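You operate a simulated robot arm through the tools that you are given. There is no shell and no other tool. Be economical: measure what you need, move in short steps, check, and stop when the job is done.

You are at the controls of a simulated robot arm. One attempt, no reset.

JOB
Lay the cleat in the jig, swing the clamp bar across and screw in the white wing screw.

Only the result counts: the job must be done as asked and must still hold three seconds after the hand-in. Knocking over, shifting, dropping, spilling or breaking anything else fails it.

ROBOT AND FRAMES
A 7-joint arm with a two-finger parallel gripper, fixed in place. Base frame: the origin is at the foot of the arm, x ahead of it, y to its left, z up; the work surface is at about z = 860. Readings come in mm, rad, newtons and seconds.
With the tool pointing down near the work surface it reaches from about 300 to 700 mm from the base axis. Its first joint turns from -1.152 to 1.152 rad. Payload 1.57 kg.
The TCP is the grasp point between the finger pads, 30 mm short of the fingertips. In the tool frame z runs along the fingers and y along their closing line. Largest opening 110 mm; finger width 24, thickness 12; the body of the gripper, 48 by 112 mm, starts 78 mm behind the TCP.
Orientation is that of the tool frame in the base frame, as a unit quaternion [w, x, y, z]. With the fingers straight down and closing along the base's y, the tool's x points along the base's -x, its y along +y and its z along -z.

CONTROLS
- The arm moves only by the tool jog_arm. Its argument "motion" is a list of rows, each an object (a shift or turn left out is 0, a gripper value left out holds the last) with "delta_pos": the shift along the tool's x, y, z in mm, a list of three; "dr": the turn, a rotation vector about the tool's x, y, z in rad, a list of three; "hand": the opening, from 0 (shut) to 1 (fully open). In form: [{"delta_pos": [dx, dy, dz], "dr": [wx, wy, wz], "hand": hand}, ...]. A call has 1 to 10 rows; each row shifts and turns the commanded pose from where the row before left it, along the tool's axes as they then stand. A row lasts 0.2 s, in which the tool goes at most 50 mm and 0.15 rad; a call with a longer step from one row to the next is refused whole, and so is a gripper value outside its range. Where a pose cannot be reached the arm comes as near as it can. A force on the tool above 90 N (or 10 N above the force at the start of the call, whichever is more), or a blocked arm, ends the call early, and 0.2 s more pass. The fingers move at their own pace (about 108 mm/s each) and stop on an object; they squeeze with about 33 N. The grip force told is the motor's: it shows also when the fingers shut on nothing. Time passes only in rows, and 0.2 s behind the last, so rows that do not move let the fingers close. It gives the time, the measured TCP pose, the force on the tool (base axes), the opening and the grip force at its end, in the units of the frame above (readings bear some noise), with the torque about the TCP (base axes, N m) and any sound that the robot's microphone picked up.
- Cameras (640 x 400 px; columns grow to the right, rows downward): "scene" is fixed at [162.5, -383.9, 1414.2]; the picture's right is [0.82, -0.57, 0.00], its down [-0.26, -0.38, -0.89] and it looks along [0.50, 0.73, -0.46] (base axes); focal length 310 px, centre (320, 200). "wrist" rides on the gripper at [70, 16, -141] in the tool frame; the picture's right is [-0.23, 0.97, 0.00], its down [-0.86, -0.20, -0.48] and it looks along [-0.47, -0.11, 0.88] (tool axes); focal length 222 px, centre (320, 200). There is no depth. A picture from a camera that has moved, and an enlarged one, comes with that camera's place and axes in the base frame and with its lens.
- capture(camera): a new picture of that camera. The clock stands still meanwhile.
- inspect(camera, box): a new picture of the part [left, top, right, bottom] of that camera's present view, enlarged. The clock stands still meanwhile.
- hand_in(): hands the job in; it is judged then, once.

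Go step by step. Nothing tells you positions but the pictures and the camera data: compare them with the known pose of the tool, close in by small moves and look again before you grip or let go. The budget is 120 turns and 84 pictures, counting those below and the enlarged ones. Unless the task says otherwise, let go and move clear before handing in, and close with one line.

The tools are called after ">>>" as name(argument=value, ...) on one line, values as JSON. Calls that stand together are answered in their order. jog_arm: Moves the arm, as the interface text tells. Its arguments: {"type":"object","properties":{"motion":{"type":"array","items":{"type":"object","properties":{"delta_pos":{"type":"array","items":{"type":"number"}},"dr":{"type":"array","items":{"type":"number"}},"hand":{"type":"number"}}}}},"required":["motion"]} The other tools are called the same way: capture (camera) takes a picture; inspect (camera, box) takes an enlarged picture of a part of a camera's view; hand_in () hands the job in.

At the start:

```text
clock: 0.0
ee_pos: [443.5, 42.6, 1238.7]
tcp_rot: [0.0, -0.001, 1.0, 0.0]
wrist_force: [-0.4, 0.0, -0.5]
ft_torque: [-0.01, 0.02, 0.0]
finger_gap: 110.0
grasp_force: 0.2
```

scene: 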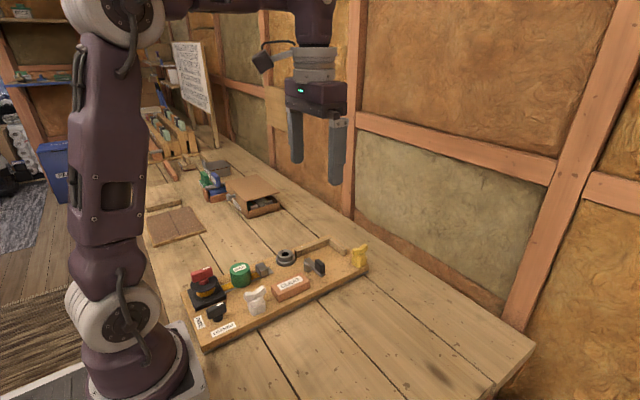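
wrist: 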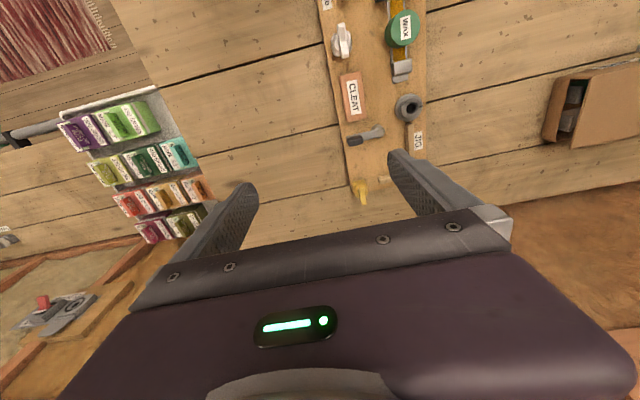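

I see a tray with labelled parts (cleat, jig, wax, wing screws). I'll zoom in to identify the parts.

>>> inspect(camera="scene", box=[170, 230, 380, 360])

>>> inspect(camera="wrist", box=[280, 0, 460, 210])

```text
3.05 times, centred on (275, 295) of scene
camera zoom: at [162.5, -383.9, 1414.2], right [0.82, -0.57, 0.0], down [-0.26, -0.38, -0.89], along [0.5, 0.73, -0.46], focal length 943 px, centre (457, -90)
```

zoom: 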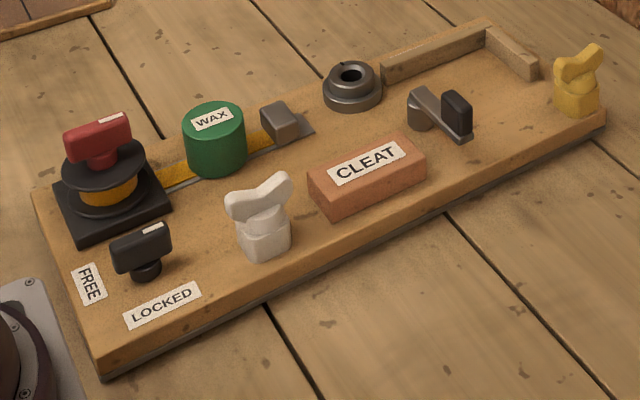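

```text
1.90 times, centred on (370, 105) of wrist
camera zoom: at [374.5, 60.1, 1379.3], right [0.23, 0.97, 0.0], down [0.86, -0.2, 0.48], along [0.47, -0.11, -0.88], focal length 423 px, centre (225, 381)
```

zoom: 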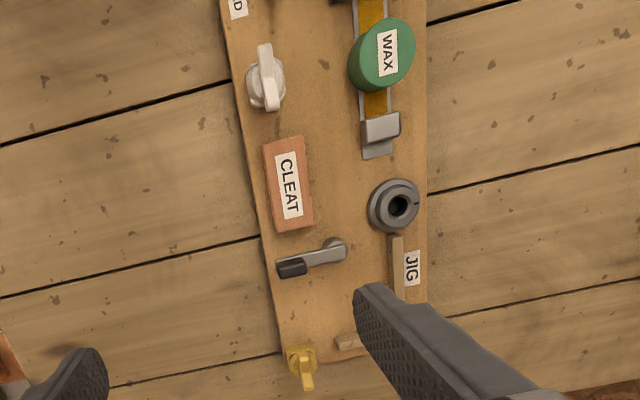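

The cleat is near (421,114), white screw near (331,109), clamp lever pivot near (497,156), collar near (470,231). I'll move closer to see the jig.

>>> jog_arm(motion=[{"delta_pos": [0, 29, 32]}, {"delta_pos": [0, 29, 32]}, {"delta_pos": [0, 29, 32]}, {"delta_pos": [0, 29, 32]}, {"delta_pos": [0, 29, 32]}])

>>> capture(camera="wrist")

```text
clock: 1.2
ee_pos: [443.5, 187.7, 1079.9]
tcp_rot: [0.0, 0.0, 1.0, 0.001]
wrist_force: [0.2, -0.6, -0.2]
ft_torque: [-0.01, 0.02, -0.02]
finger_gap: 110.0
grasp_force: 0.0
```

```text
79 pictures are left
camera wrist: at [374.5, 204.5, 1221.6], right [0.23, 0.97, 0.0], down [0.85, -0.2, 0.48], along [0.47, -0.11, -0.88], focal length 222 px, centre (320, 200)
```

wrist: 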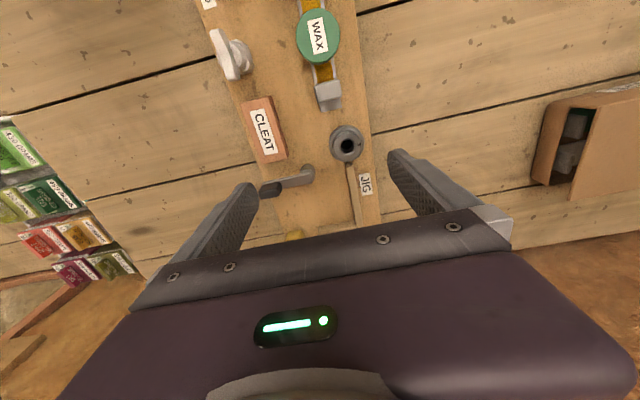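

>>> inspect(camera="wrist", box=[190, 0, 410, 240])

>>> inspect(camera="scene", box=[270, 230, 380, 300])

>>> inspect(camera="scene", box=[175, 255, 285, 345])

```text
1.67 times, centred on (300, 120) of wrist
camera zoom: at [374.5, 204.5, 1221.6], right [0.23, 0.97, 0.0], down [0.85, -0.2, 0.48], along [0.47, -0.11, -0.88], focal length 370 px, centre (353, 333)
```

zoom: 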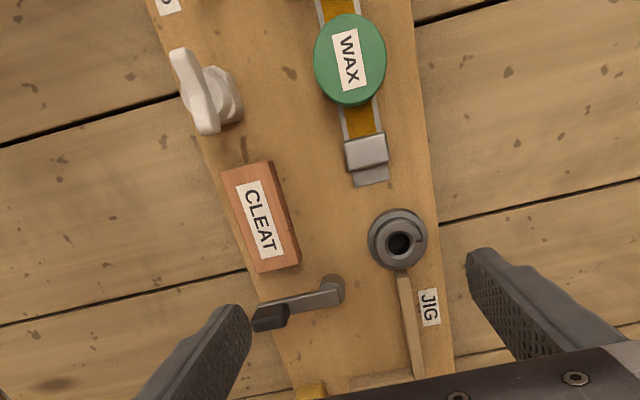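

```text
5.71 times, centred on (325, 265) of scene
camera zoom: at [162.5, -383.9, 1414.2], right [0.82, -0.57, 0.0], down [-0.26, -0.38, -0.89], along [0.5, 0.73, -0.46], focal length 1769 px, centre (291, -171)
```

zoom: 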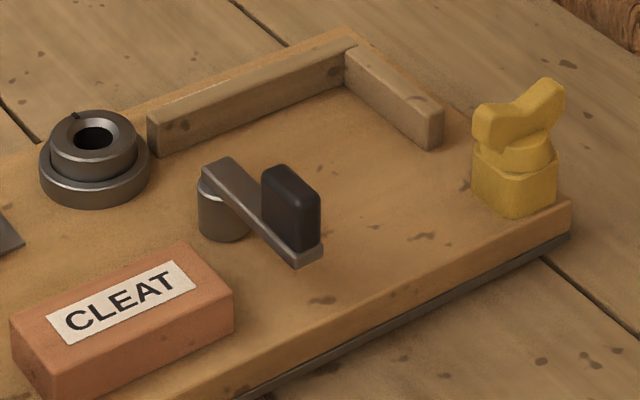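

```text
4.44 times, centred on (230, 300) of scene
camera zoom: at [162.5, -383.9, 1414.2], right [0.82, -0.57, 0.0], down [-0.26, -0.38, -0.89], along [0.5, 0.73, -0.46], focal length 1376 px, centre (720, -244)
```

zoom: 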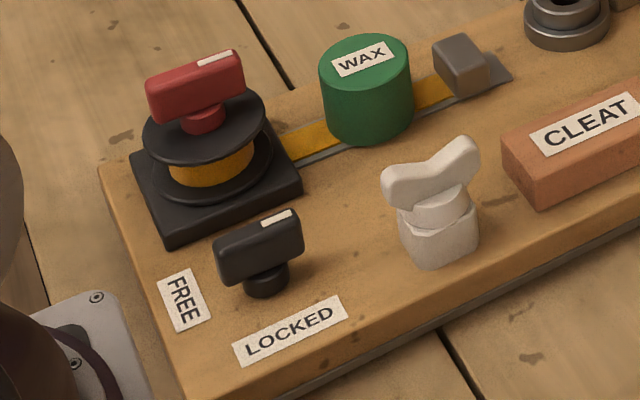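

The collar is a threaded boss near (468,225); the jig corner is near (611,213). I'll zoom in further on the lever and the screw.

>>> inspect(camera="scene", box=[295, 250, 335, 280])

>>> inspect(camera="scene", box=[235, 280, 275, 320])

```text
13.33 times, centred on (315, 265) of scene
camera zoom: at [162.5, -383.9, 1414.2], right [0.82, -0.57, 0.0], down [-0.26, -0.38, -0.89], along [0.5, 0.73, -0.46], focal length 4127 px, centre (387, -667)
```

zoom: 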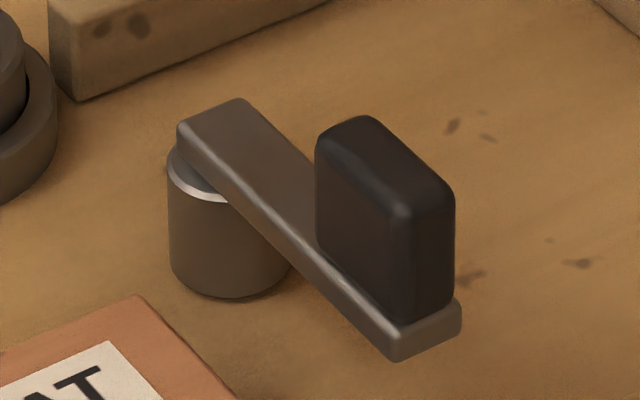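

```text
10.00 times, centred on (255, 300) of scene
camera zoom: at [162.5, -383.9, 1414.2], right [0.82, -0.57, 0.0], down [-0.26, -0.38, -0.89], along [0.5, 0.73, -0.46], focal length 3095 px, centre (970, -800)
```

zoom: 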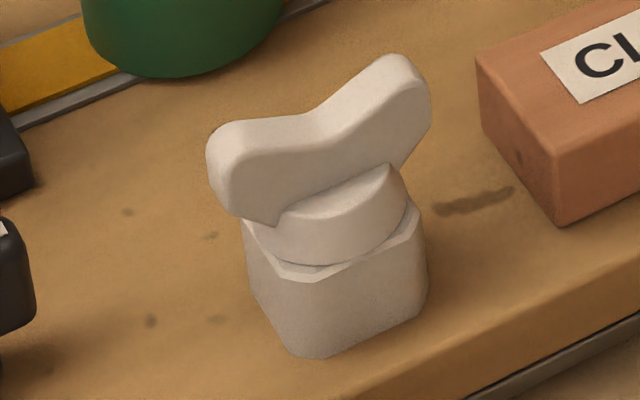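

The screws stand in stands and the bar rides on a post about 22 mm above the board. First I'll go over the cleat and check its alignment.

>>> jog_arm(motion=[{"delta_pos": [6.8, -25.2, 26.7], "hand": 0.6}, {"delta_pos": [6.8, -25.2, 26.7]}, {"delta_pos": [6.8, -25.2, 26.7]}])

>>> capture(camera="wrist")

```text
clock: 2.0
ee_pos: [422.7, 111.7, 997.5]
tcp_rot: [0.0, -0.001, 1.0, 0.0]
wrist_force: [-0.4, -0.7, -0.8]
ft_torque: [0.01, -0.03, 0.0]
finger_gap: 65.8
grasp_force: 0.0
```

```text
73 pictures are left
camera wrist: at [353.0, 128.5, 1138.3], right [0.23, 0.97, 0.0], down [0.85, -0.2, 0.48], along [0.47, -0.11, -0.88], focal length 222 px, centre (320, 200)
```

wrist: 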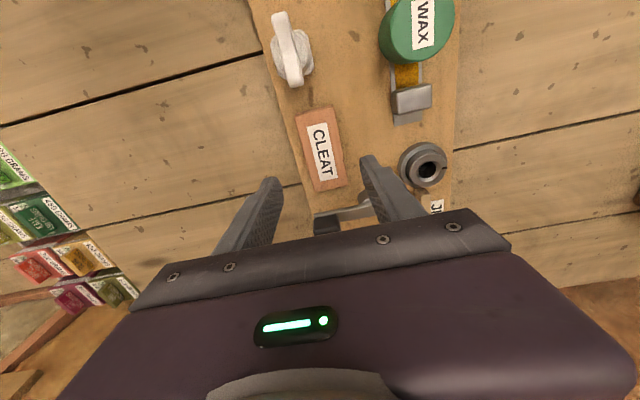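

>>> inspect(camera="wrist", box=[270, 90, 390, 210])

```text
3.33 times, centred on (330, 150) of wrist
camera zoom: at [353.0, 128.5, 1138.3], right [0.23, 0.97, 0.0], down [0.85, -0.2, 0.48], along [0.47, -0.11, -0.88], focal length 740 px, centre (287, 367)
```

zoom: 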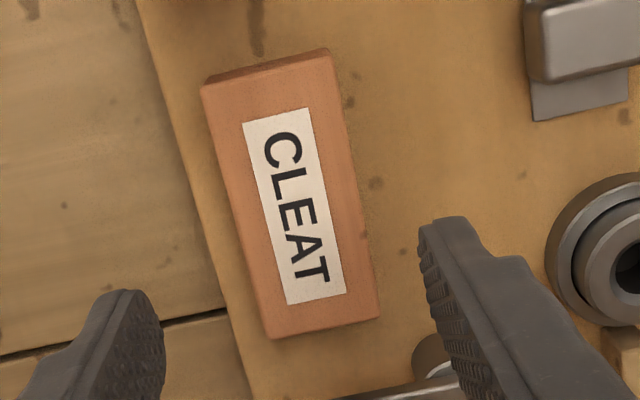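

The cleat centre is about (423,115), aligned with the base axes, top at about z = 902. I'll descend and grip it.

>>> jog_arm(motion=[{"delta_pos": [0, 3.3, 27]}, {"delta_pos": [0, 0, 27]}, {"delta_pos": [0, 0, 20]}, {"delta_pos": [0, 0, 7]}, {"hand": 0.25}, {"hand": 0.25}, {"hand": 0.25}])

>>> capture(camera="wrist")

>>> inspect(camera="scene", box=[230, 230, 350, 320])

```text
clock: 3.6
ee_pos: [422.9, 113.7, 916.5]
tcp_rot: [0.002, 0.0, 1.0, 0.0]
wrist_force: [-11.8, -3.0, 88.4]
ft_torque: [-1.03, 0.99, -0.02]
finger_gap: 65.7
grasp_force: 21.5
```

```text
71 pictures are left
camera wrist: at [352.4, 133.2, 1059.0], right [0.23, 0.97, 0.0], down [0.85, -0.2, 0.48], along [0.47, -0.11, -0.88], focal length 222 px, centre (320, 200)
```

wrist: 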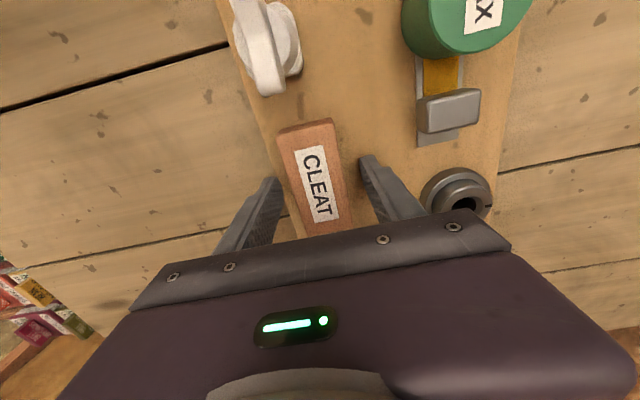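

```text
4.44 times, centred on (290, 275) of scene
camera zoom: at [161.0, -384.3, 1414.3], right [0.82, -0.57, 0.0], down [-0.26, -0.38, -0.89], along [0.5, 0.73, -0.45], focal length 1376 px, centre (453, -133)
```

zoom: 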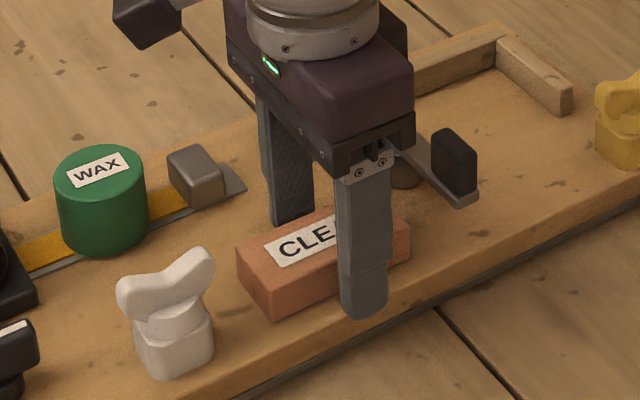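

The tips touched the board (top about z = 886). I'll rise a few mm and close.

>>> jog_arm(motion=[{"delta_pos": [0, 1, -4]}, {"delta_pos": [0, 0, 0], "hand": 0.25}, {"hand": 0.25}, {"hand": 0.25}])

```text
clock: 4.6
ee_pos: [422.4, 116.9, 920.2]
tcp_rot: [0.0, 0.0, 1.0, 0.0]
wrist_force: [-0.3, -0.1, -0.7]
ft_torque: [-0.03, -0.01, 0.03]
finger_gap: 39.0
grasp_force: 32.5
```

The cleat is gripped at 39 mm width. I'll lift it and look at the jig area with the wrist camera.

>>> jog_arm(motion=[{"delta_pos": [0, 0, -40]}, {"delta_pos": [0, 0, -40]}, {"delta_pos": [-25, 0, -25]}, {"delta_pos": [-25, 0, -20]}, {"delta_pos": [-20, -10, -15]}, {}])

>>> capture(camera="wrist")

```text
clock: 6.0
ee_pos: [492.8, 107.2, 1061.3]
tcp_rot: [0.0, -0.001, 1.0, 0.0]
wrist_force: [-0.7, -1.0, 0.7]
ft_torque: [-0.03, -0.03, -0.01]
finger_gap: 27.7
grasp_force: 0.0
```

```text
69 pictures are left
camera wrist: at [423.8, 124.8, 1202.4], right [0.23, 0.97, 0.0], down [0.86, -0.2, 0.48], along [0.47, -0.11, -0.88], focal length 222 px, centre (320, 200)
```

wrist: 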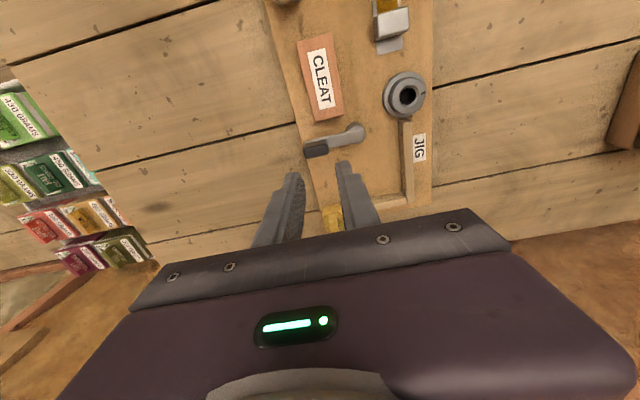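

The cleat slipped out and still lies on the board. I'll look at it and at the jig.

>>> inspect(camera="wrist", box=[270, 20, 390, 140])

>>> inspect(camera="wrist", box=[300, 70, 450, 220])

>>> inspect(camera="scene", box=[240, 230, 380, 330])

```text
3.33 times, centred on (330, 80) of wrist
camera zoom: at [423.8, 124.8, 1202.4], right [0.23, 0.97, 0.0], down [0.86, -0.2, 0.48], along [0.47, -0.11, -0.88], focal length 740 px, centre (287, 600)
```

zoom: 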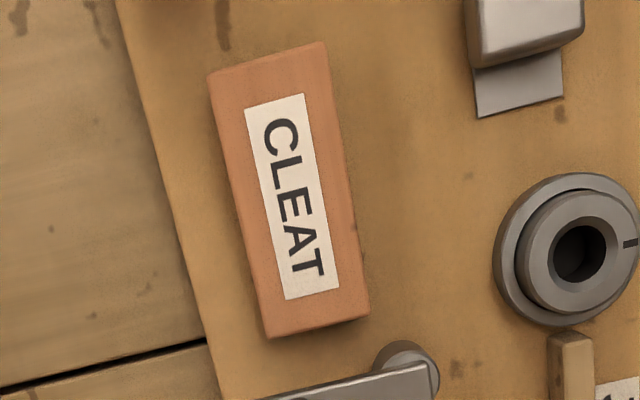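

```text
2.67 times, centred on (375, 145) of wrist
camera zoom: at [423.8, 124.8, 1202.4], right [0.23, 0.97, 0.0], down [0.86, -0.2, 0.48], along [0.47, -0.11, -0.88], focal length 592 px, centre (173, 347)
```

zoom: 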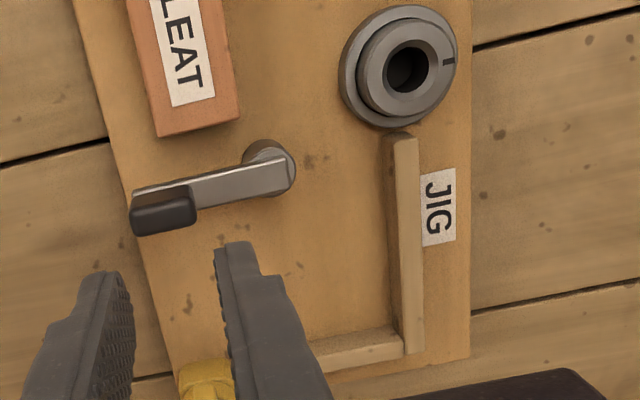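

```text
4.00 times, centred on (310, 280) of scene
camera zoom: at [162.5, -383.9, 1414.2], right [0.82, -0.57, 0.0], down [-0.26, -0.38, -0.89], along [0.5, 0.73, -0.46], focal length 1238 px, centre (360, -120)
```

zoom: 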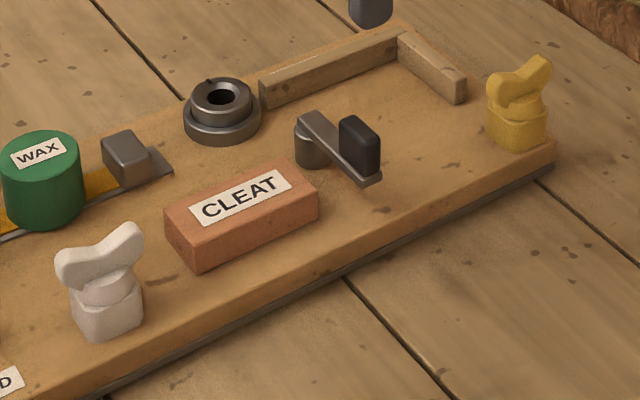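

>>> inspect(camera="wrist", box=[370, 110, 450, 160])

>>> inspect(camera="wrist", box=[370, 160, 450, 210])

>>> inspect(camera="wrist", box=[295, 115, 375, 165])

```text
8.00 times, centred on (410, 135) of wrist
camera zoom: at [423.8, 124.8, 1202.4], right [0.23, 0.97, 0.0], down [0.86, -0.2, 0.48], along [0.47, -0.11, -0.88], focal length 1777 px, centre (-400, 720)
```

zoom: 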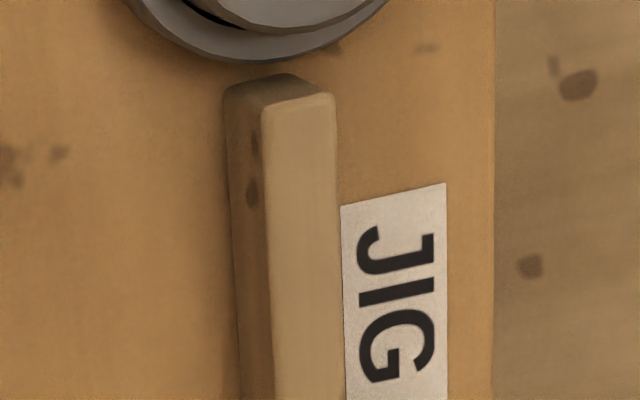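

```text
8.00 times, centred on (410, 185) of wrist
camera zoom: at [423.8, 124.8, 1202.4], right [0.23, 0.97, 0.0], down [0.86, -0.2, 0.48], along [0.47, -0.11, -0.88], focal length 1777 px, centre (-400, 320)
```

zoom: 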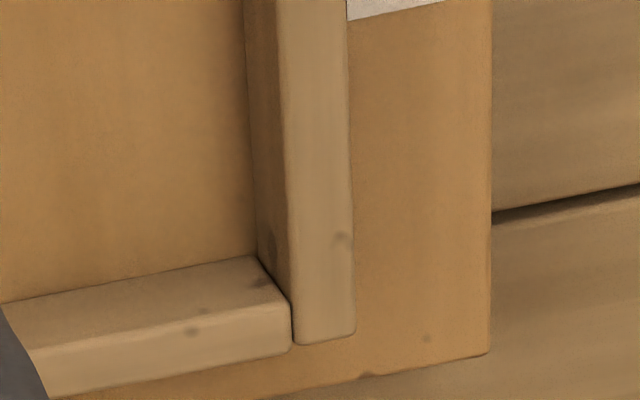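

```text
8.00 times, centred on (335, 140) of wrist
camera zoom: at [423.8, 124.8, 1202.4], right [0.23, 0.97, 0.0], down [0.86, -0.2, 0.48], along [0.47, -0.11, -0.88], focal length 1777 px, centre (200, 680)
```

zoom: 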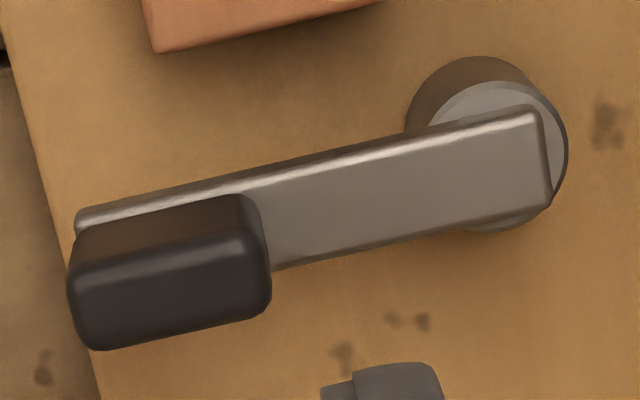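

The cleat is now near (426,126). The jig corner inner faces are at about x=609, y=216, floor z≈886. I'll regrip with full squeeze and lift slowly.

>>> jog_arm(motion=[{"delta_pos": [33, 10, 20], "hand": 0.6}, {"delta_pos": [34, 9, 20]}, {"delta_pos": [0, 0, 35]}, {"delta_pos": [0, 0, 35]}, {"delta_pos": [0, 0, 25]}, {"delta_pos": [0, 0, 7]}, {"hand": 0}, {"hand": 0}, {"hand": 0}])

>>> inspect(camera="wrist", box=[240, 80, 420, 230])

>>> inspect(camera="scene", box=[240, 240, 340, 320])

```text
clock: 8.0
ee_pos: [425.8, 125.1, 918.0]
tcp_rot: [0.001, 0.001, 1.0, 0.0]
wrist_force: [4.4, -2.5, 14.8]
ft_torque: [-0.2, -0.04, 0.16]
finger_gap: 39.2
grasp_force: 33.0
```

```text
2.67 times, centred on (330, 155) of wrist
camera zoom: at [357.3, 141.9, 1059.3], right [0.23, 0.97, 0.0], down [0.85, -0.2, 0.48], along [0.47, -0.11, -0.88], focal length 592 px, centre (293, 320)
```

zoom: 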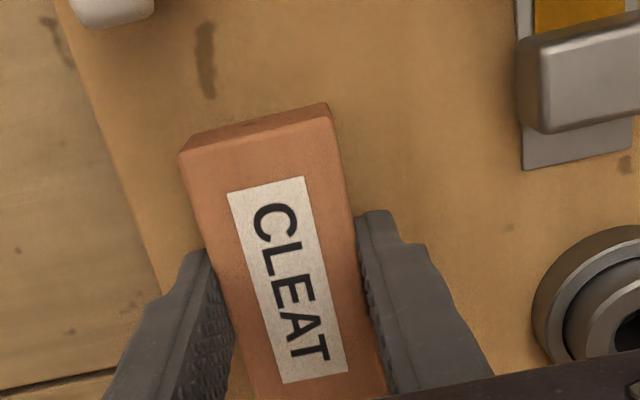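

```text
5.00 times, centred on (290, 280) of scene
camera zoom: at [162.3, -384.1, 1414.2], right [0.82, -0.57, 0.0], down [-0.26, -0.38, -0.89], along [0.5, 0.73, -0.46], focal length 1548 px, centre (470, -200)
```

zoom: 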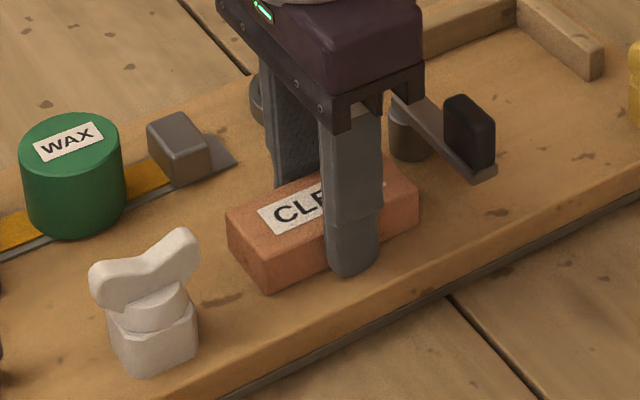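

Gripped with 33 N; lifting gently.

>>> jog_arm(motion=[{"delta_pos": [0, 0, -3]}, {"delta_pos": [0, 0, -6]}, {"delta_pos": [0, 0, -10]}, {"delta_pos": [0, 0, -10]}, {"delta_pos": [0, 0, -10]}, {"delta_pos": [0, 0, -10]}, {"delta_pos": [0, 0, -10]}])

>>> inspect(camera="scene", box=[240, 220, 380, 320])

```text
clock: 9.6
ee_pos: [425.9, 126.4, 976.8]
tcp_rot: [0.0, 0.0, 1.0, 0.001]
wrist_force: [0.2, 0.0, 0.4]
ft_torque: [0.01, -0.03, 0.01]
finger_gap: 38.7
grasp_force: 33.1
```

```text
4.00 times, centred on (310, 270) of scene
camera zoom: at [162.5, -383.9, 1414.2], right [0.82, -0.57, 0.0], down [-0.26, -0.38, -0.89], along [0.5, 0.73, -0.46], focal length 1238 px, centre (360, -80)
```

zoom: 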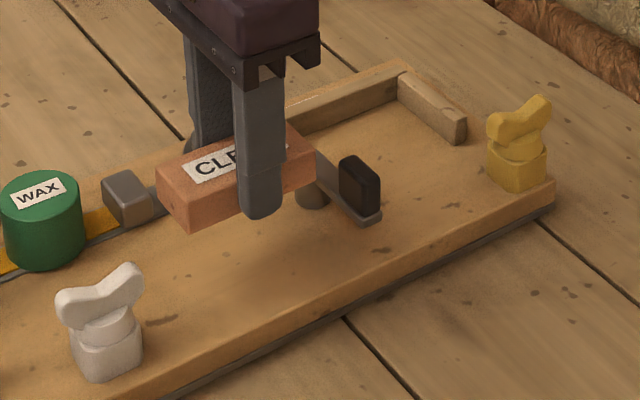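

The cleat is lifted. I'll carry it above the jig, offset from the long fence for finger clearance.

>>> jog_arm(motion=[{"delta_pos": [0, 0, -15]}, {"delta_pos": [0, 0, -15]}, {"delta_pos": [-20, 8, 0]}, {"delta_pos": [-25, 10, 0]}, {"delta_pos": [-25, 10, 0]}, {"delta_pos": [-25, 10, 0]}, {"delta_pos": [-22, 8, 0]}, {"delta_pos": [-13, 5.5, 0], "dr": [0, 0, 0.015]}, {}])

>>> capture(camera="wrist")

>>> inspect(camera="scene", box=[260, 210, 400, 310])

```text
clock: 11.6
ee_pos: [555.9, 177.3, 1008.2]
tcp_rot: [0.0, 0.008, 1.0, 0.0]
wrist_force: [0.0, 0.0, -0.1]
ft_torque: [0.02, 0.0, 0.0]
finger_gap: 39.0
grasp_force: 33.2
```

```text
59 pictures are left
camera wrist: at [487.2, 195.6, 1149.5], right [0.24, 0.97, 0.0], down [0.85, -0.21, 0.48], along [0.46, -0.12, -0.88], focal length 222 px, centre (320, 200)
```

wrist: 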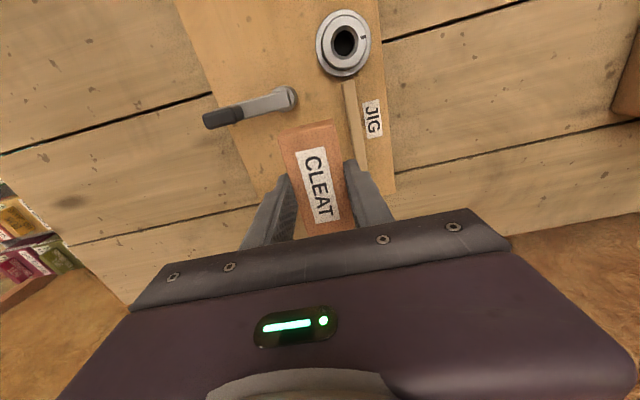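

```text
4.00 times, centred on (330, 260) of scene
camera zoom: at [162.5, -383.9, 1414.2], right [0.82, -0.57, 0.0], down [-0.26, -0.38, -0.89], along [0.5, 0.73, -0.46], focal length 1238 px, centre (280, -40)
```

zoom: 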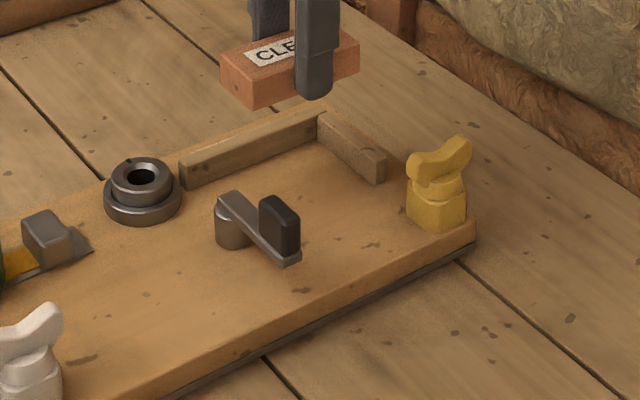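

>>> jog_arm(motion=[{"delta_pos": [0, 0, 25]}, {"delta_pos": [0, 0, 25]}, {"delta_pos": [0, 0, 20]}, {"delta_pos": [0, 0, 12]}, {"delta_pos": [0, 0, 4]}, {}])

>>> inspect(camera="scene", box=[280, 220, 380, 290])

>>> inspect(camera="wrist", box=[220, 40, 420, 220])

```text
clock: 13.0
ee_pos: [555.2, 176.5, 920.4]
tcp_rot: [0.0, 0.008, 1.0, 0.0]
wrist_force: [-0.1, -0.3, -0.5]
ft_torque: [-0.04, -0.02, 0.0]
finger_gap: 39.2
grasp_force: 33.1
```

```text
5.71 times, centred on (330, 255) of scene
camera zoom: at [162.5, -383.9, 1414.2], right [0.82, -0.57, 0.0], down [-0.26, -0.38, -0.89], along [0.5, 0.73, -0.46], focal length 1769 px, centre (263, -114)
```

zoom: 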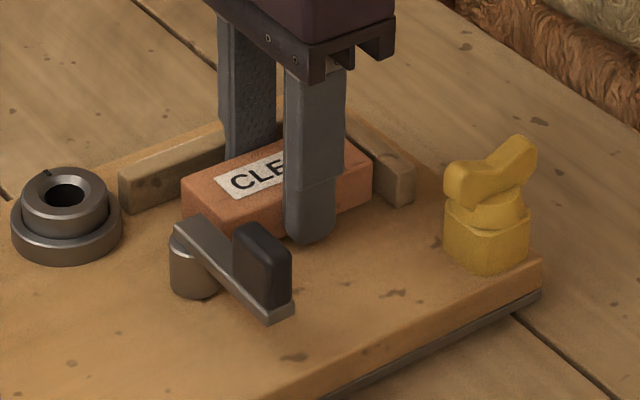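

```text
2.22 times, centred on (320, 130) of wrist
camera zoom: at [487.1, 195.1, 1062.3], right [0.24, 0.97, 0.0], down [0.85, -0.21, 0.48], along [0.46, -0.12, -0.88], focal length 494 px, centre (320, 356)
```

zoom: 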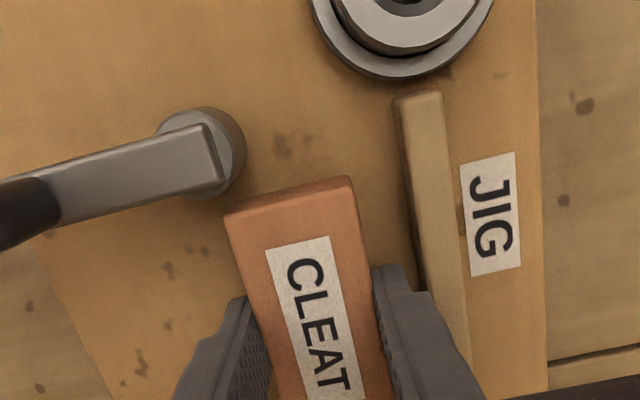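

Clearances look fine. I'll ease the cleat +x in small steps until it touches the end fence, watching the force.

>>> jog_arm(motion=[{"delta_pos": [-2, 0, 0]}, {"delta_pos": [-2, 0, 0]}, {"delta_pos": [-1, 0, 0]}, {"delta_pos": [-1, 0, 0]}, {}])

```text
clock: 14.2
ee_pos: [562.0, 177.1, 921.4]
tcp_rot: [0.0, 0.008, 1.0, 0.0]
wrist_force: [-1.8, -0.8, -0.4]
ft_torque: [0.02, 0.05, 0.02]
finger_gap: 38.8
grasp_force: 33.2
```

>>> jog_arm(motion=[{"delta_pos": [-1, 0, 0]}, {"delta_pos": [-1, 0, 0]}, {"delta_pos": [-1, 0, 0]}, {}])

```text
clock: 15.2
ee_pos: [562.7, 175.8, 922.0]
tcp_rot: [-0.002, 0.007, 1.0, -0.001]
wrist_force: [-27.9, 0.7, 2.4]
ft_torque: [0.03, 0.37, 0.4]
finger_gap: 38.9
grasp_force: 32.5
```

Touching the end fence. Back off slightly, lower and release.

>>> jog_arm(motion=[{"delta_pos": [2, 0, 1]}, {"delta_pos": [0, 0, 1.5]}, {"hand": 0.42}, {"hand": 0.42}, {}, {"delta_pos": [0, 0, -10]}, {"delta_pos": [0, 0, -25]}, {"delta_pos": [0, 0, -30], "hand": 0}])

>>> inspect(camera="scene", box=[280, 220, 380, 290])

>>> inspect(camera="wrist", box=[220, 40, 420, 220])

```text
clock: 17.0
ee_pos: [563.6, 177.0, 985.2]
tcp_rot: [0.0, 0.008, 1.0, 0.0]
wrist_force: [0.3, -0.1, -0.3]
ft_torque: [0.02, -0.02, -0.03]
finger_gap: 0.0
grasp_force: 21.3
```

```text
5.71 times, centred on (330, 255) of scene
camera zoom: at [162.4, -383.9, 1414.2], right [0.82, -0.57, 0.0], down [-0.26, -0.38, -0.89], along [0.5, 0.73, -0.46], focal length 1769 px, centre (263, -114)
```

zoom: 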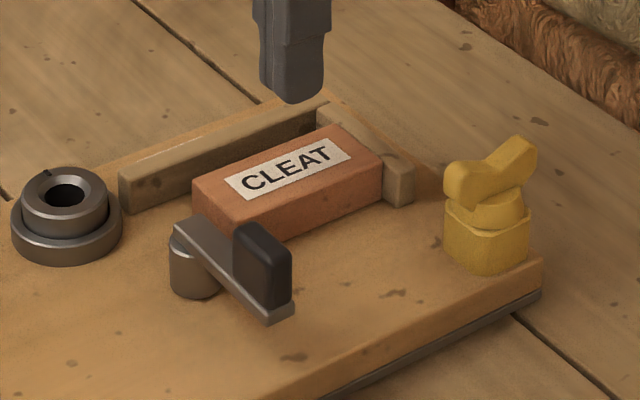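

```text
2.22 times, centred on (320, 130) of wrist
camera zoom: at [494.2, 196.0, 1125.7], right [0.24, 0.97, 0.0], down [0.85, -0.21, 0.48], along [0.46, -0.12, -0.88], focal length 494 px, centre (320, 356)
```

zoom: 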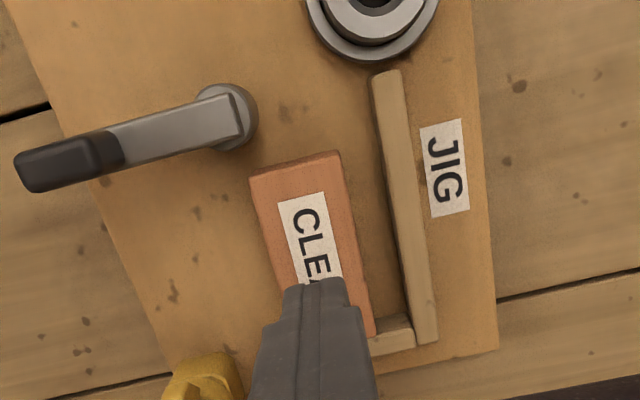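

The cleat lies in the jig, with about 20 mm to go to the long fence. I'll push it with closed fingers from the -y side.

>>> jog_arm(motion=[{"delta_pos": [-2, -37, 0]}, {"delta_pos": [0, 0, 25]}, {"delta_pos": [0, 0, 25]}, {"delta_pos": [0, 0, 14]}, {"delta_pos": [0, 5, 0]}, {"delta_pos": [0, 5, 0]}, {"delta_pos": [0, 5, 0]}, {"delta_pos": [0, 4, 0]}, {"delta_pos": [0, 3, 0]}, {}])

>>> inspect(camera="wrist", box=[220, 40, 420, 220])

```text
clock: 19.2
ee_pos: [565.5, 161.5, 920.8]
tcp_rot: [-0.001, 0.008, 1.0, 0.0]
wrist_force: [-0.2, -0.6, 1.0]
ft_torque: [0.01, 0.01, -0.01]
finger_gap: 0.0
grasp_force: 21.8
```

```text
2.22 times, centred on (320, 130) of wrist
camera zoom: at [496.5, 180.2, 1061.6], right [0.24, 0.97, 0.0], down [0.85, -0.21, 0.48], along [0.46, -0.12, -0.88], focal length 494 px, centre (320, 356)
```

zoom: 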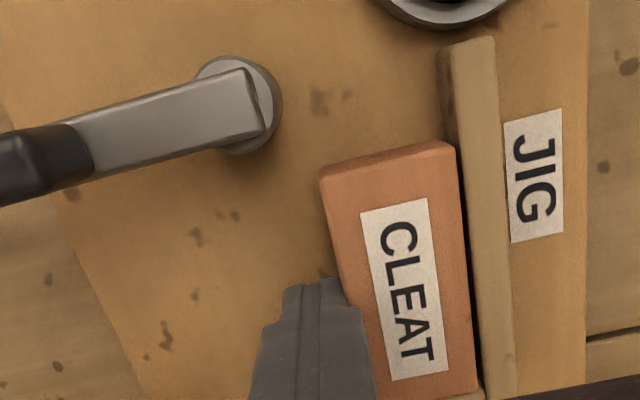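

A few more mm until contact force appears.

>>> jog_arm(motion=[{"delta_pos": [0, 1.5, 0]}, {"delta_pos": [0, 1.5, 0]}, {"delta_pos": [0, 1.5, 0]}, {}])

```text
clock: 20.2
ee_pos: [565.0, 164.5, 921.3]
tcp_rot: [0.0, 0.008, 1.0, -0.001]
wrist_force: [0.2, -11.9, -0.6]
ft_torque: [-0.21, -0.04, 0.03]
finger_gap: 0.0
grasp_force: 21.3
```

Contact made with the long fence. I'll retreat upward and check seating.

>>> jog_arm(motion=[{"delta_pos": [0, -4, 0]}, {"delta_pos": [0, -4, -20]}, {"delta_pos": [20, 0, -30]}, {"delta_pos": [20, 0, -30]}, {}])

>>> inspect(camera="wrist", box=[260, 40, 460, 220])

>>> inspect(camera="scene", box=[290, 225, 370, 285])

```text
clock: 21.4
ee_pos: [523.6, 158.1, 1000.8]
tcp_rot: [0.0, 0.008, 1.0, 0.0]
wrist_force: [0.3, 0.0, 0.0]
ft_torque: [0.02, -0.02, -0.03]
finger_gap: 0.0
grasp_force: 21.3
```

```text
2.22 times, centred on (360, 130) of wrist
camera zoom: at [454.7, 176.3, 1142.2], right [0.24, 0.97, 0.0], down [0.85, -0.21, 0.48], along [0.46, -0.12, -0.88], focal length 494 px, centre (231, 356)
```

zoom: 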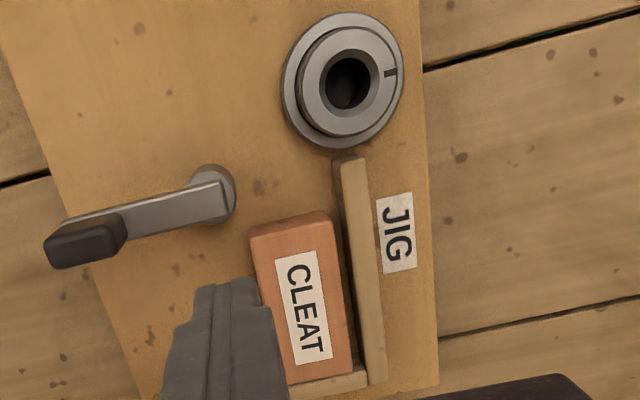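

```text
6.67 times, centred on (330, 255) of scene
camera zoom: at [162.4, -383.9, 1414.2], right [0.82, -0.57, 0.0], down [-0.26, -0.38, -0.89], along [0.5, 0.73, -0.46], focal length 2063 px, centre (253, -167)
```

zoom: 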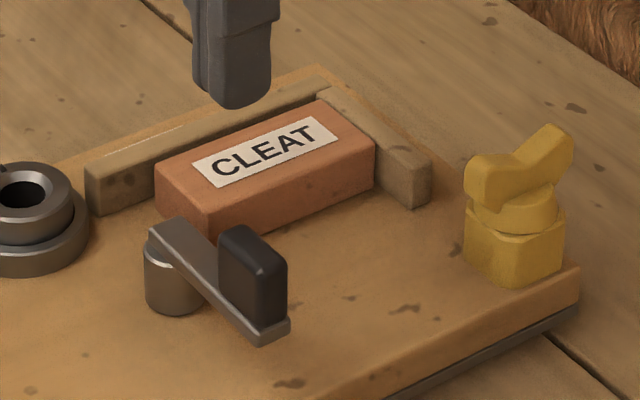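

>>> inspect(camera="wrist", box=[365, 130, 435, 220])

>>> inspect(camera="scene", box=[310, 233, 350, 263])

```text
4.44 times, centred on (400, 175) of wrist
camera zoom: at [454.7, 176.3, 1142.2], right [0.24, 0.97, 0.0], down [0.85, -0.21, 0.48], along [0.46, -0.12, -0.88], focal length 987 px, centre (-36, 311)
```

zoom: 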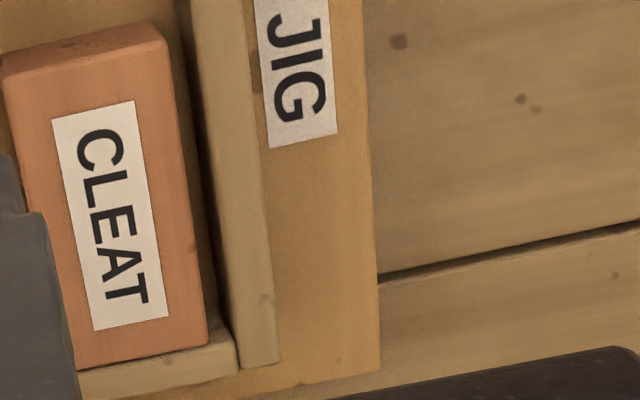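

```text
13.33 times, centred on (330, 248) of scene
camera zoom: at [162.4, -383.9, 1414.2], right [0.82, -0.57, 0.0], down [-0.26, -0.38, -0.89], along [0.5, 0.73, -0.46], focal length 4127 px, centre (187, -440)
```

zoom: 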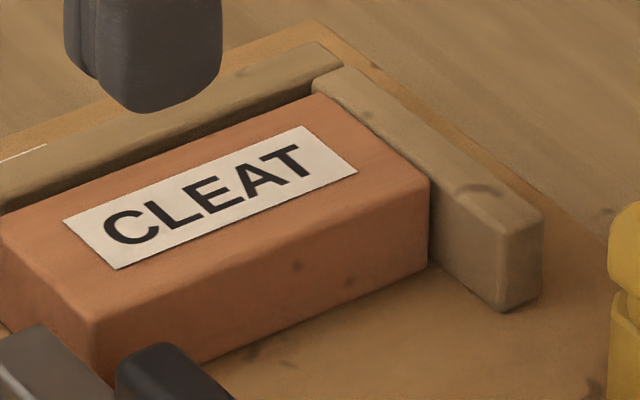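

There seems to be a few mm gap to the long fence. I'll push again and look while in contact.

>>> jog_arm(motion=[{"delta_pos": [-20, 0, 30]}, {"delta_pos": [-20, -5, 30]}, {"delta_pos": [0, 0, 19]}, {"delta_pos": [0, 5, 0]}, {"delta_pos": [0, 4, 0]}, {"delta_pos": [0, 2, 0]}, {"delta_pos": [0, 2, 0]}, {"delta_pos": [0, 2, 0]}, {}])

>>> inspect(camera="wrist", box=[300, 80, 400, 220])

>>> inspect(camera="scene", box=[300, 233, 350, 270])

```text
clock: 23.4
ee_pos: [563.9, 165.2, 922.9]
tcp_rot: [0.0, 0.009, 1.0, -0.002]
wrist_force: [1.4, -28.0, 1.3]
ft_torque: [-0.52, 0.01, 0.1]
finger_gap: 0.0
grasp_force: 20.9
```

```text
2.86 times, centred on (350, 150) of wrist
camera zoom: at [496.6, 184.2, 1063.4], right [0.24, 0.97, 0.0], down [0.85, -0.21, 0.48], along [0.46, -0.12, -0.88], focal length 635 px, centre (234, 343)
```

zoom: 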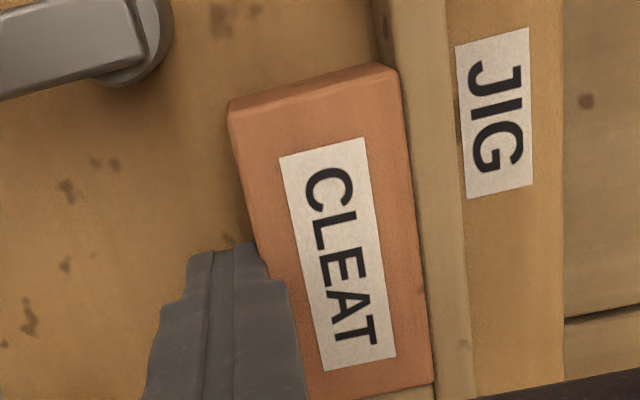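

```text
10.81 times, centred on (325, 252) of scene
camera zoom: at [162.4, -384.7, 1414.0], right [0.82, -0.57, 0.0], down [-0.26, -0.38, -0.89], along [0.5, 0.73, -0.46], focal length 3346 px, centre (266, -357)
```

zoom: 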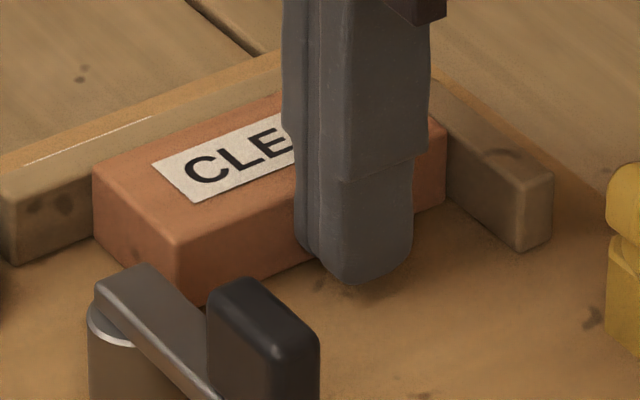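

Now it is tight against the fence. I'll back off more gently and recheck.

>>> jog_arm(motion=[{"delta_pos": [0, -1, 0]}, {"delta_pos": [0, -1, 0]}, {"delta_pos": [0, -1, 0]}, {"delta_pos": [0, -1, 0]}, {"delta_pos": [0, -3, 0]}, {"delta_pos": [0, -6, 0]}, {}])

>>> inspect(camera="wrist", box=[300, 80, 400, 220])

```text
clock: 25.0
ee_pos: [565.0, 155.9, 922.0]
tcp_rot: [0.0, 0.008, 1.0, 0.001]
wrist_force: [0.6, 0.4, -0.5]
ft_torque: [0.0, 0.0, -0.05]
finger_gap: 0.0
grasp_force: 21.6
```

```text
2.86 times, centred on (350, 150) of wrist
camera zoom: at [495.5, 174.5, 1063.2], right [0.24, 0.97, 0.0], down [0.85, -0.21, 0.48], along [0.46, -0.11, -0.88], focal length 635 px, centre (234, 343)
```

zoom: 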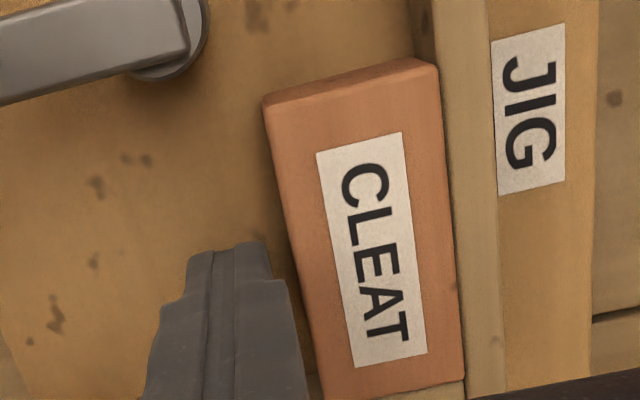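

The cleat is seated. Next I'll go to the -x side of the clamp bar knob with closed fingers.

>>> jog_arm(motion=[{"delta_pos": [0, 0, -20]}, {"delta_pos": [0, 0, -30]}, {"delta_pos": [0, 0, -30]}, {"delta_pos": [33, -18, 0]}, {"delta_pos": [33, -18, 0]}, {"delta_pos": [33, -19, 0]}, {"delta_pos": [0, 0, 30]}, {"delta_pos": [0, 0, 27]}, {}])

>>> inspect(camera="wrist", box=[240, 80, 440, 220])

>>> inspect(camera="scene", box=[270, 220, 370, 290])

```text
clock: 27.0
ee_pos: [463.5, 101.2, 943.7]
tcp_rot: [0.0, 0.007, 1.0, 0.0]
wrist_force: [0.1, -0.9, 0.0]
ft_torque: [0.03, 0.0, 0.01]
finger_gap: 0.1
grasp_force: 20.8
```

```text
2.86 times, centred on (340, 150) of wrist
camera zoom: at [395.3, 120.4, 1084.8], right [0.24, 0.97, 0.0], down [0.85, -0.21, 0.48], along [0.46, -0.12, -0.88], focal length 635 px, centre (263, 343)
```

zoom: 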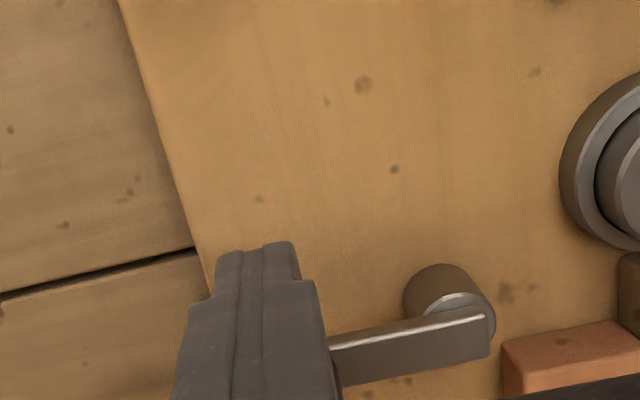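

```text
5.71 times, centred on (320, 255) of scene
camera zoom: at [162.5, -383.9, 1414.2], right [0.82, -0.57, 0.0], down [-0.26, -0.38, -0.89], along [0.5, 0.73, -0.46], focal length 1769 px, centre (320, -114)
```

zoom: 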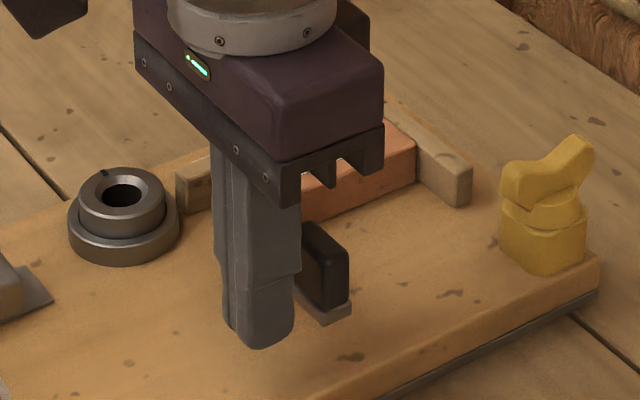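

The finger is behind the knob. Swinging the bar along its arc.

>>> jog_arm(motion=[{"delta_pos": [-14, 0, 0]}, {"delta_pos": [-14.9, -3.3, 0]}, {"delta_pos": [-15.3, 0.7, 0]}, {"delta_pos": [-14.6, 4.6, 0]}, {"delta_pos": [-12.8, 8.2, 0]}, {"delta_pos": [-10.3, 11.3, 0]}, {"delta_pos": [-7.1, 13.5, 0]}, {}])

>>> inspect(camera="scene", box=[270, 220, 370, 290])

>>> inspect(camera="wrist", box=[240, 80, 440, 220])

```text
clock: 28.8
ee_pos: [555.2, 135.6, 944.3]
tcp_rot: [0.0, 0.008, 1.0, 0.0]
wrist_force: [0.1, 0.3, 0.6]
ft_torque: [-0.07, 0.01, -0.01]
finger_gap: 0.3
grasp_force: 20.7
```

```text
5.71 times, centred on (320, 255) of scene
camera zoom: at [162.5, -383.9, 1414.2], right [0.82, -0.57, 0.0], down [-0.26, -0.38, -0.89], along [0.5, 0.73, -0.46], focal length 1769 px, centre (320, -114)
```

zoom: 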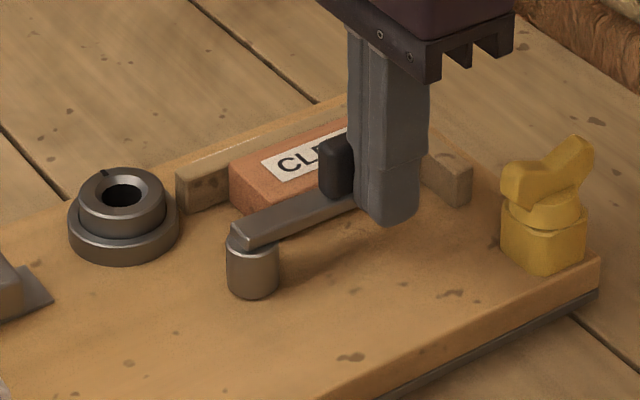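

```text
2.86 times, centred on (340, 150) of wrist
camera zoom: at [486.2, 154.4, 1085.4], right [0.24, 0.97, 0.0], down [0.85, -0.21, 0.48], along [0.46, -0.12, -0.88], focal length 635 px, centre (263, 343)
```

zoom: 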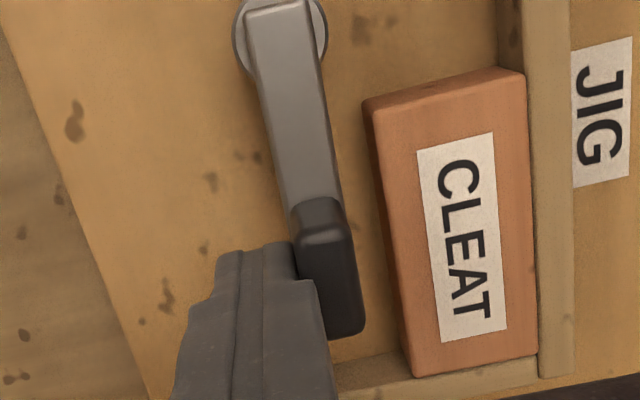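

>>> jog_arm(motion=[{"delta_pos": [-1, 7.5, 0]}, {"delta_pos": [-0.5, 7.5, 0]}, {"delta_pos": [0, 7.6, 0]}, {"delta_pos": [0.7, 7.6, 0]}, {"delta_pos": [2, 7.4, 0]}, {"delta_pos": [2.6, 7.2, 0]}, {}])

>>> inspect(camera="scene", box=[270, 220, 370, 290])

>>> inspect(camera="wrist", box=[240, 80, 440, 220])

```text
clock: 30.4
ee_pos: [553.2, 180.6, 944.9]
tcp_rot: [0.002, 0.008, 1.0, 0.0]
wrist_force: [24.8, -19.3, -1.3]
ft_torque: [-0.47, -0.57, -0.08]
finger_gap: 0.0
grasp_force: 21.4
```

```text
5.71 times, centred on (320, 255) of scene
camera zoom: at [163.1, -384.4, 1414.0], right [0.82, -0.57, 0.0], down [-0.26, -0.38, -0.89], along [0.5, 0.73, -0.46], focal length 1769 px, centre (320, -114)
```

zoom: 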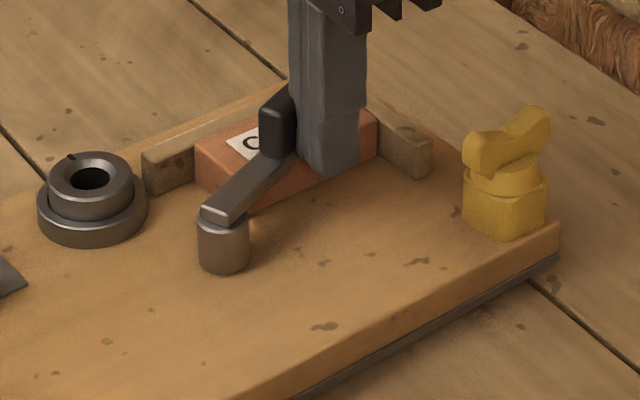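

```text
2.86 times, centred on (340, 150) of wrist
camera zoom: at [484.1, 198.6, 1085.7], right [0.24, 0.97, 0.0], down [0.85, -0.21, 0.48], along [0.47, -0.12, -0.88], focal length 635 px, centre (263, 343)
```

zoom: 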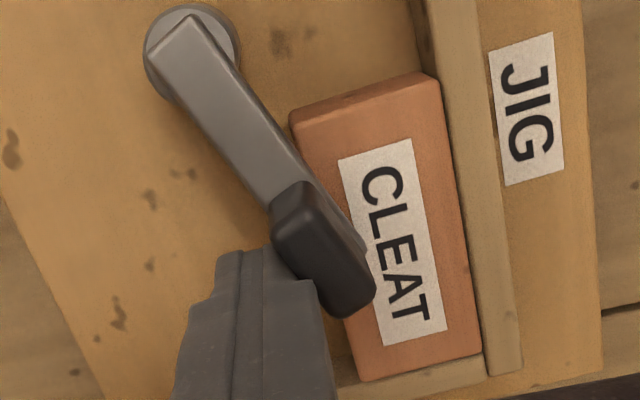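

The bar is at a stop over the cleat, but the picture suggests the board may have shifted. I'll back off and check.

>>> jog_arm(motion=[{"delta_pos": [-1, -1, 0]}, {"delta_pos": [-2, -2, 0]}, {"delta_pos": [-3, -5, 0]}, {"delta_pos": [-5, -10, -10]}, {"delta_pos": [0, 0, -40]}, {"delta_pos": [0, 0, -40]}])

>>> capture(camera="scene")

>>> inspect(camera="scene", box=[270, 220, 370, 290])

```text
clock: 31.8
ee_pos: [562.7, 162.5, 1036.0]
tcp_rot: [-0.001, 0.008, 1.0, 0.0]
wrist_force: [1.1, 0.2, 0.5]
ft_torque: [-0.01, 0.0, 0.0]
finger_gap: 0.0
grasp_force: 21.0
```

```text
39 pictures are left
```

scene: 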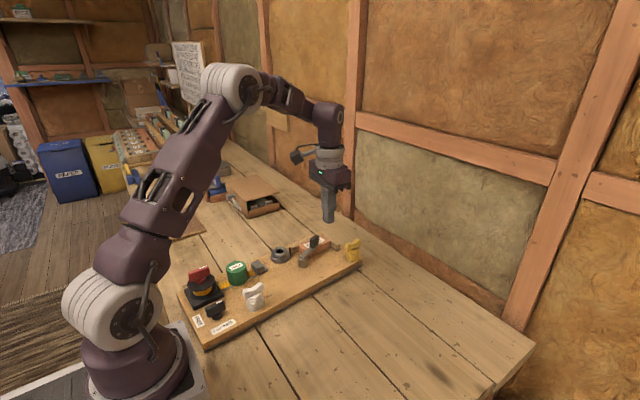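

```text
5.71 times, centred on (320, 255) of scene
camera zoom: at [162.4, -383.9, 1414.2], right [0.82, -0.57, 0.0], down [-0.26, -0.38, -0.89], along [0.5, 0.73, -0.46], focal length 1769 px, centre (320, -114)
```

zoom: 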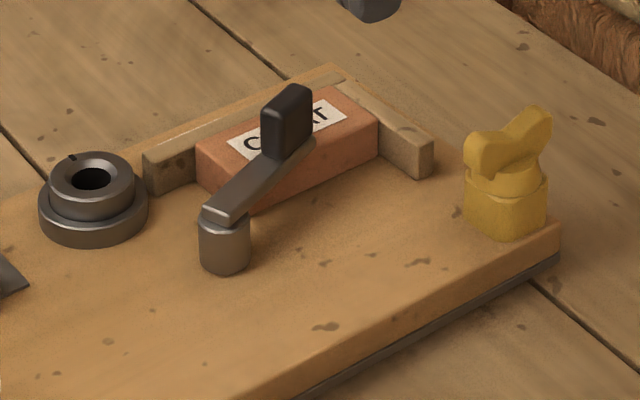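

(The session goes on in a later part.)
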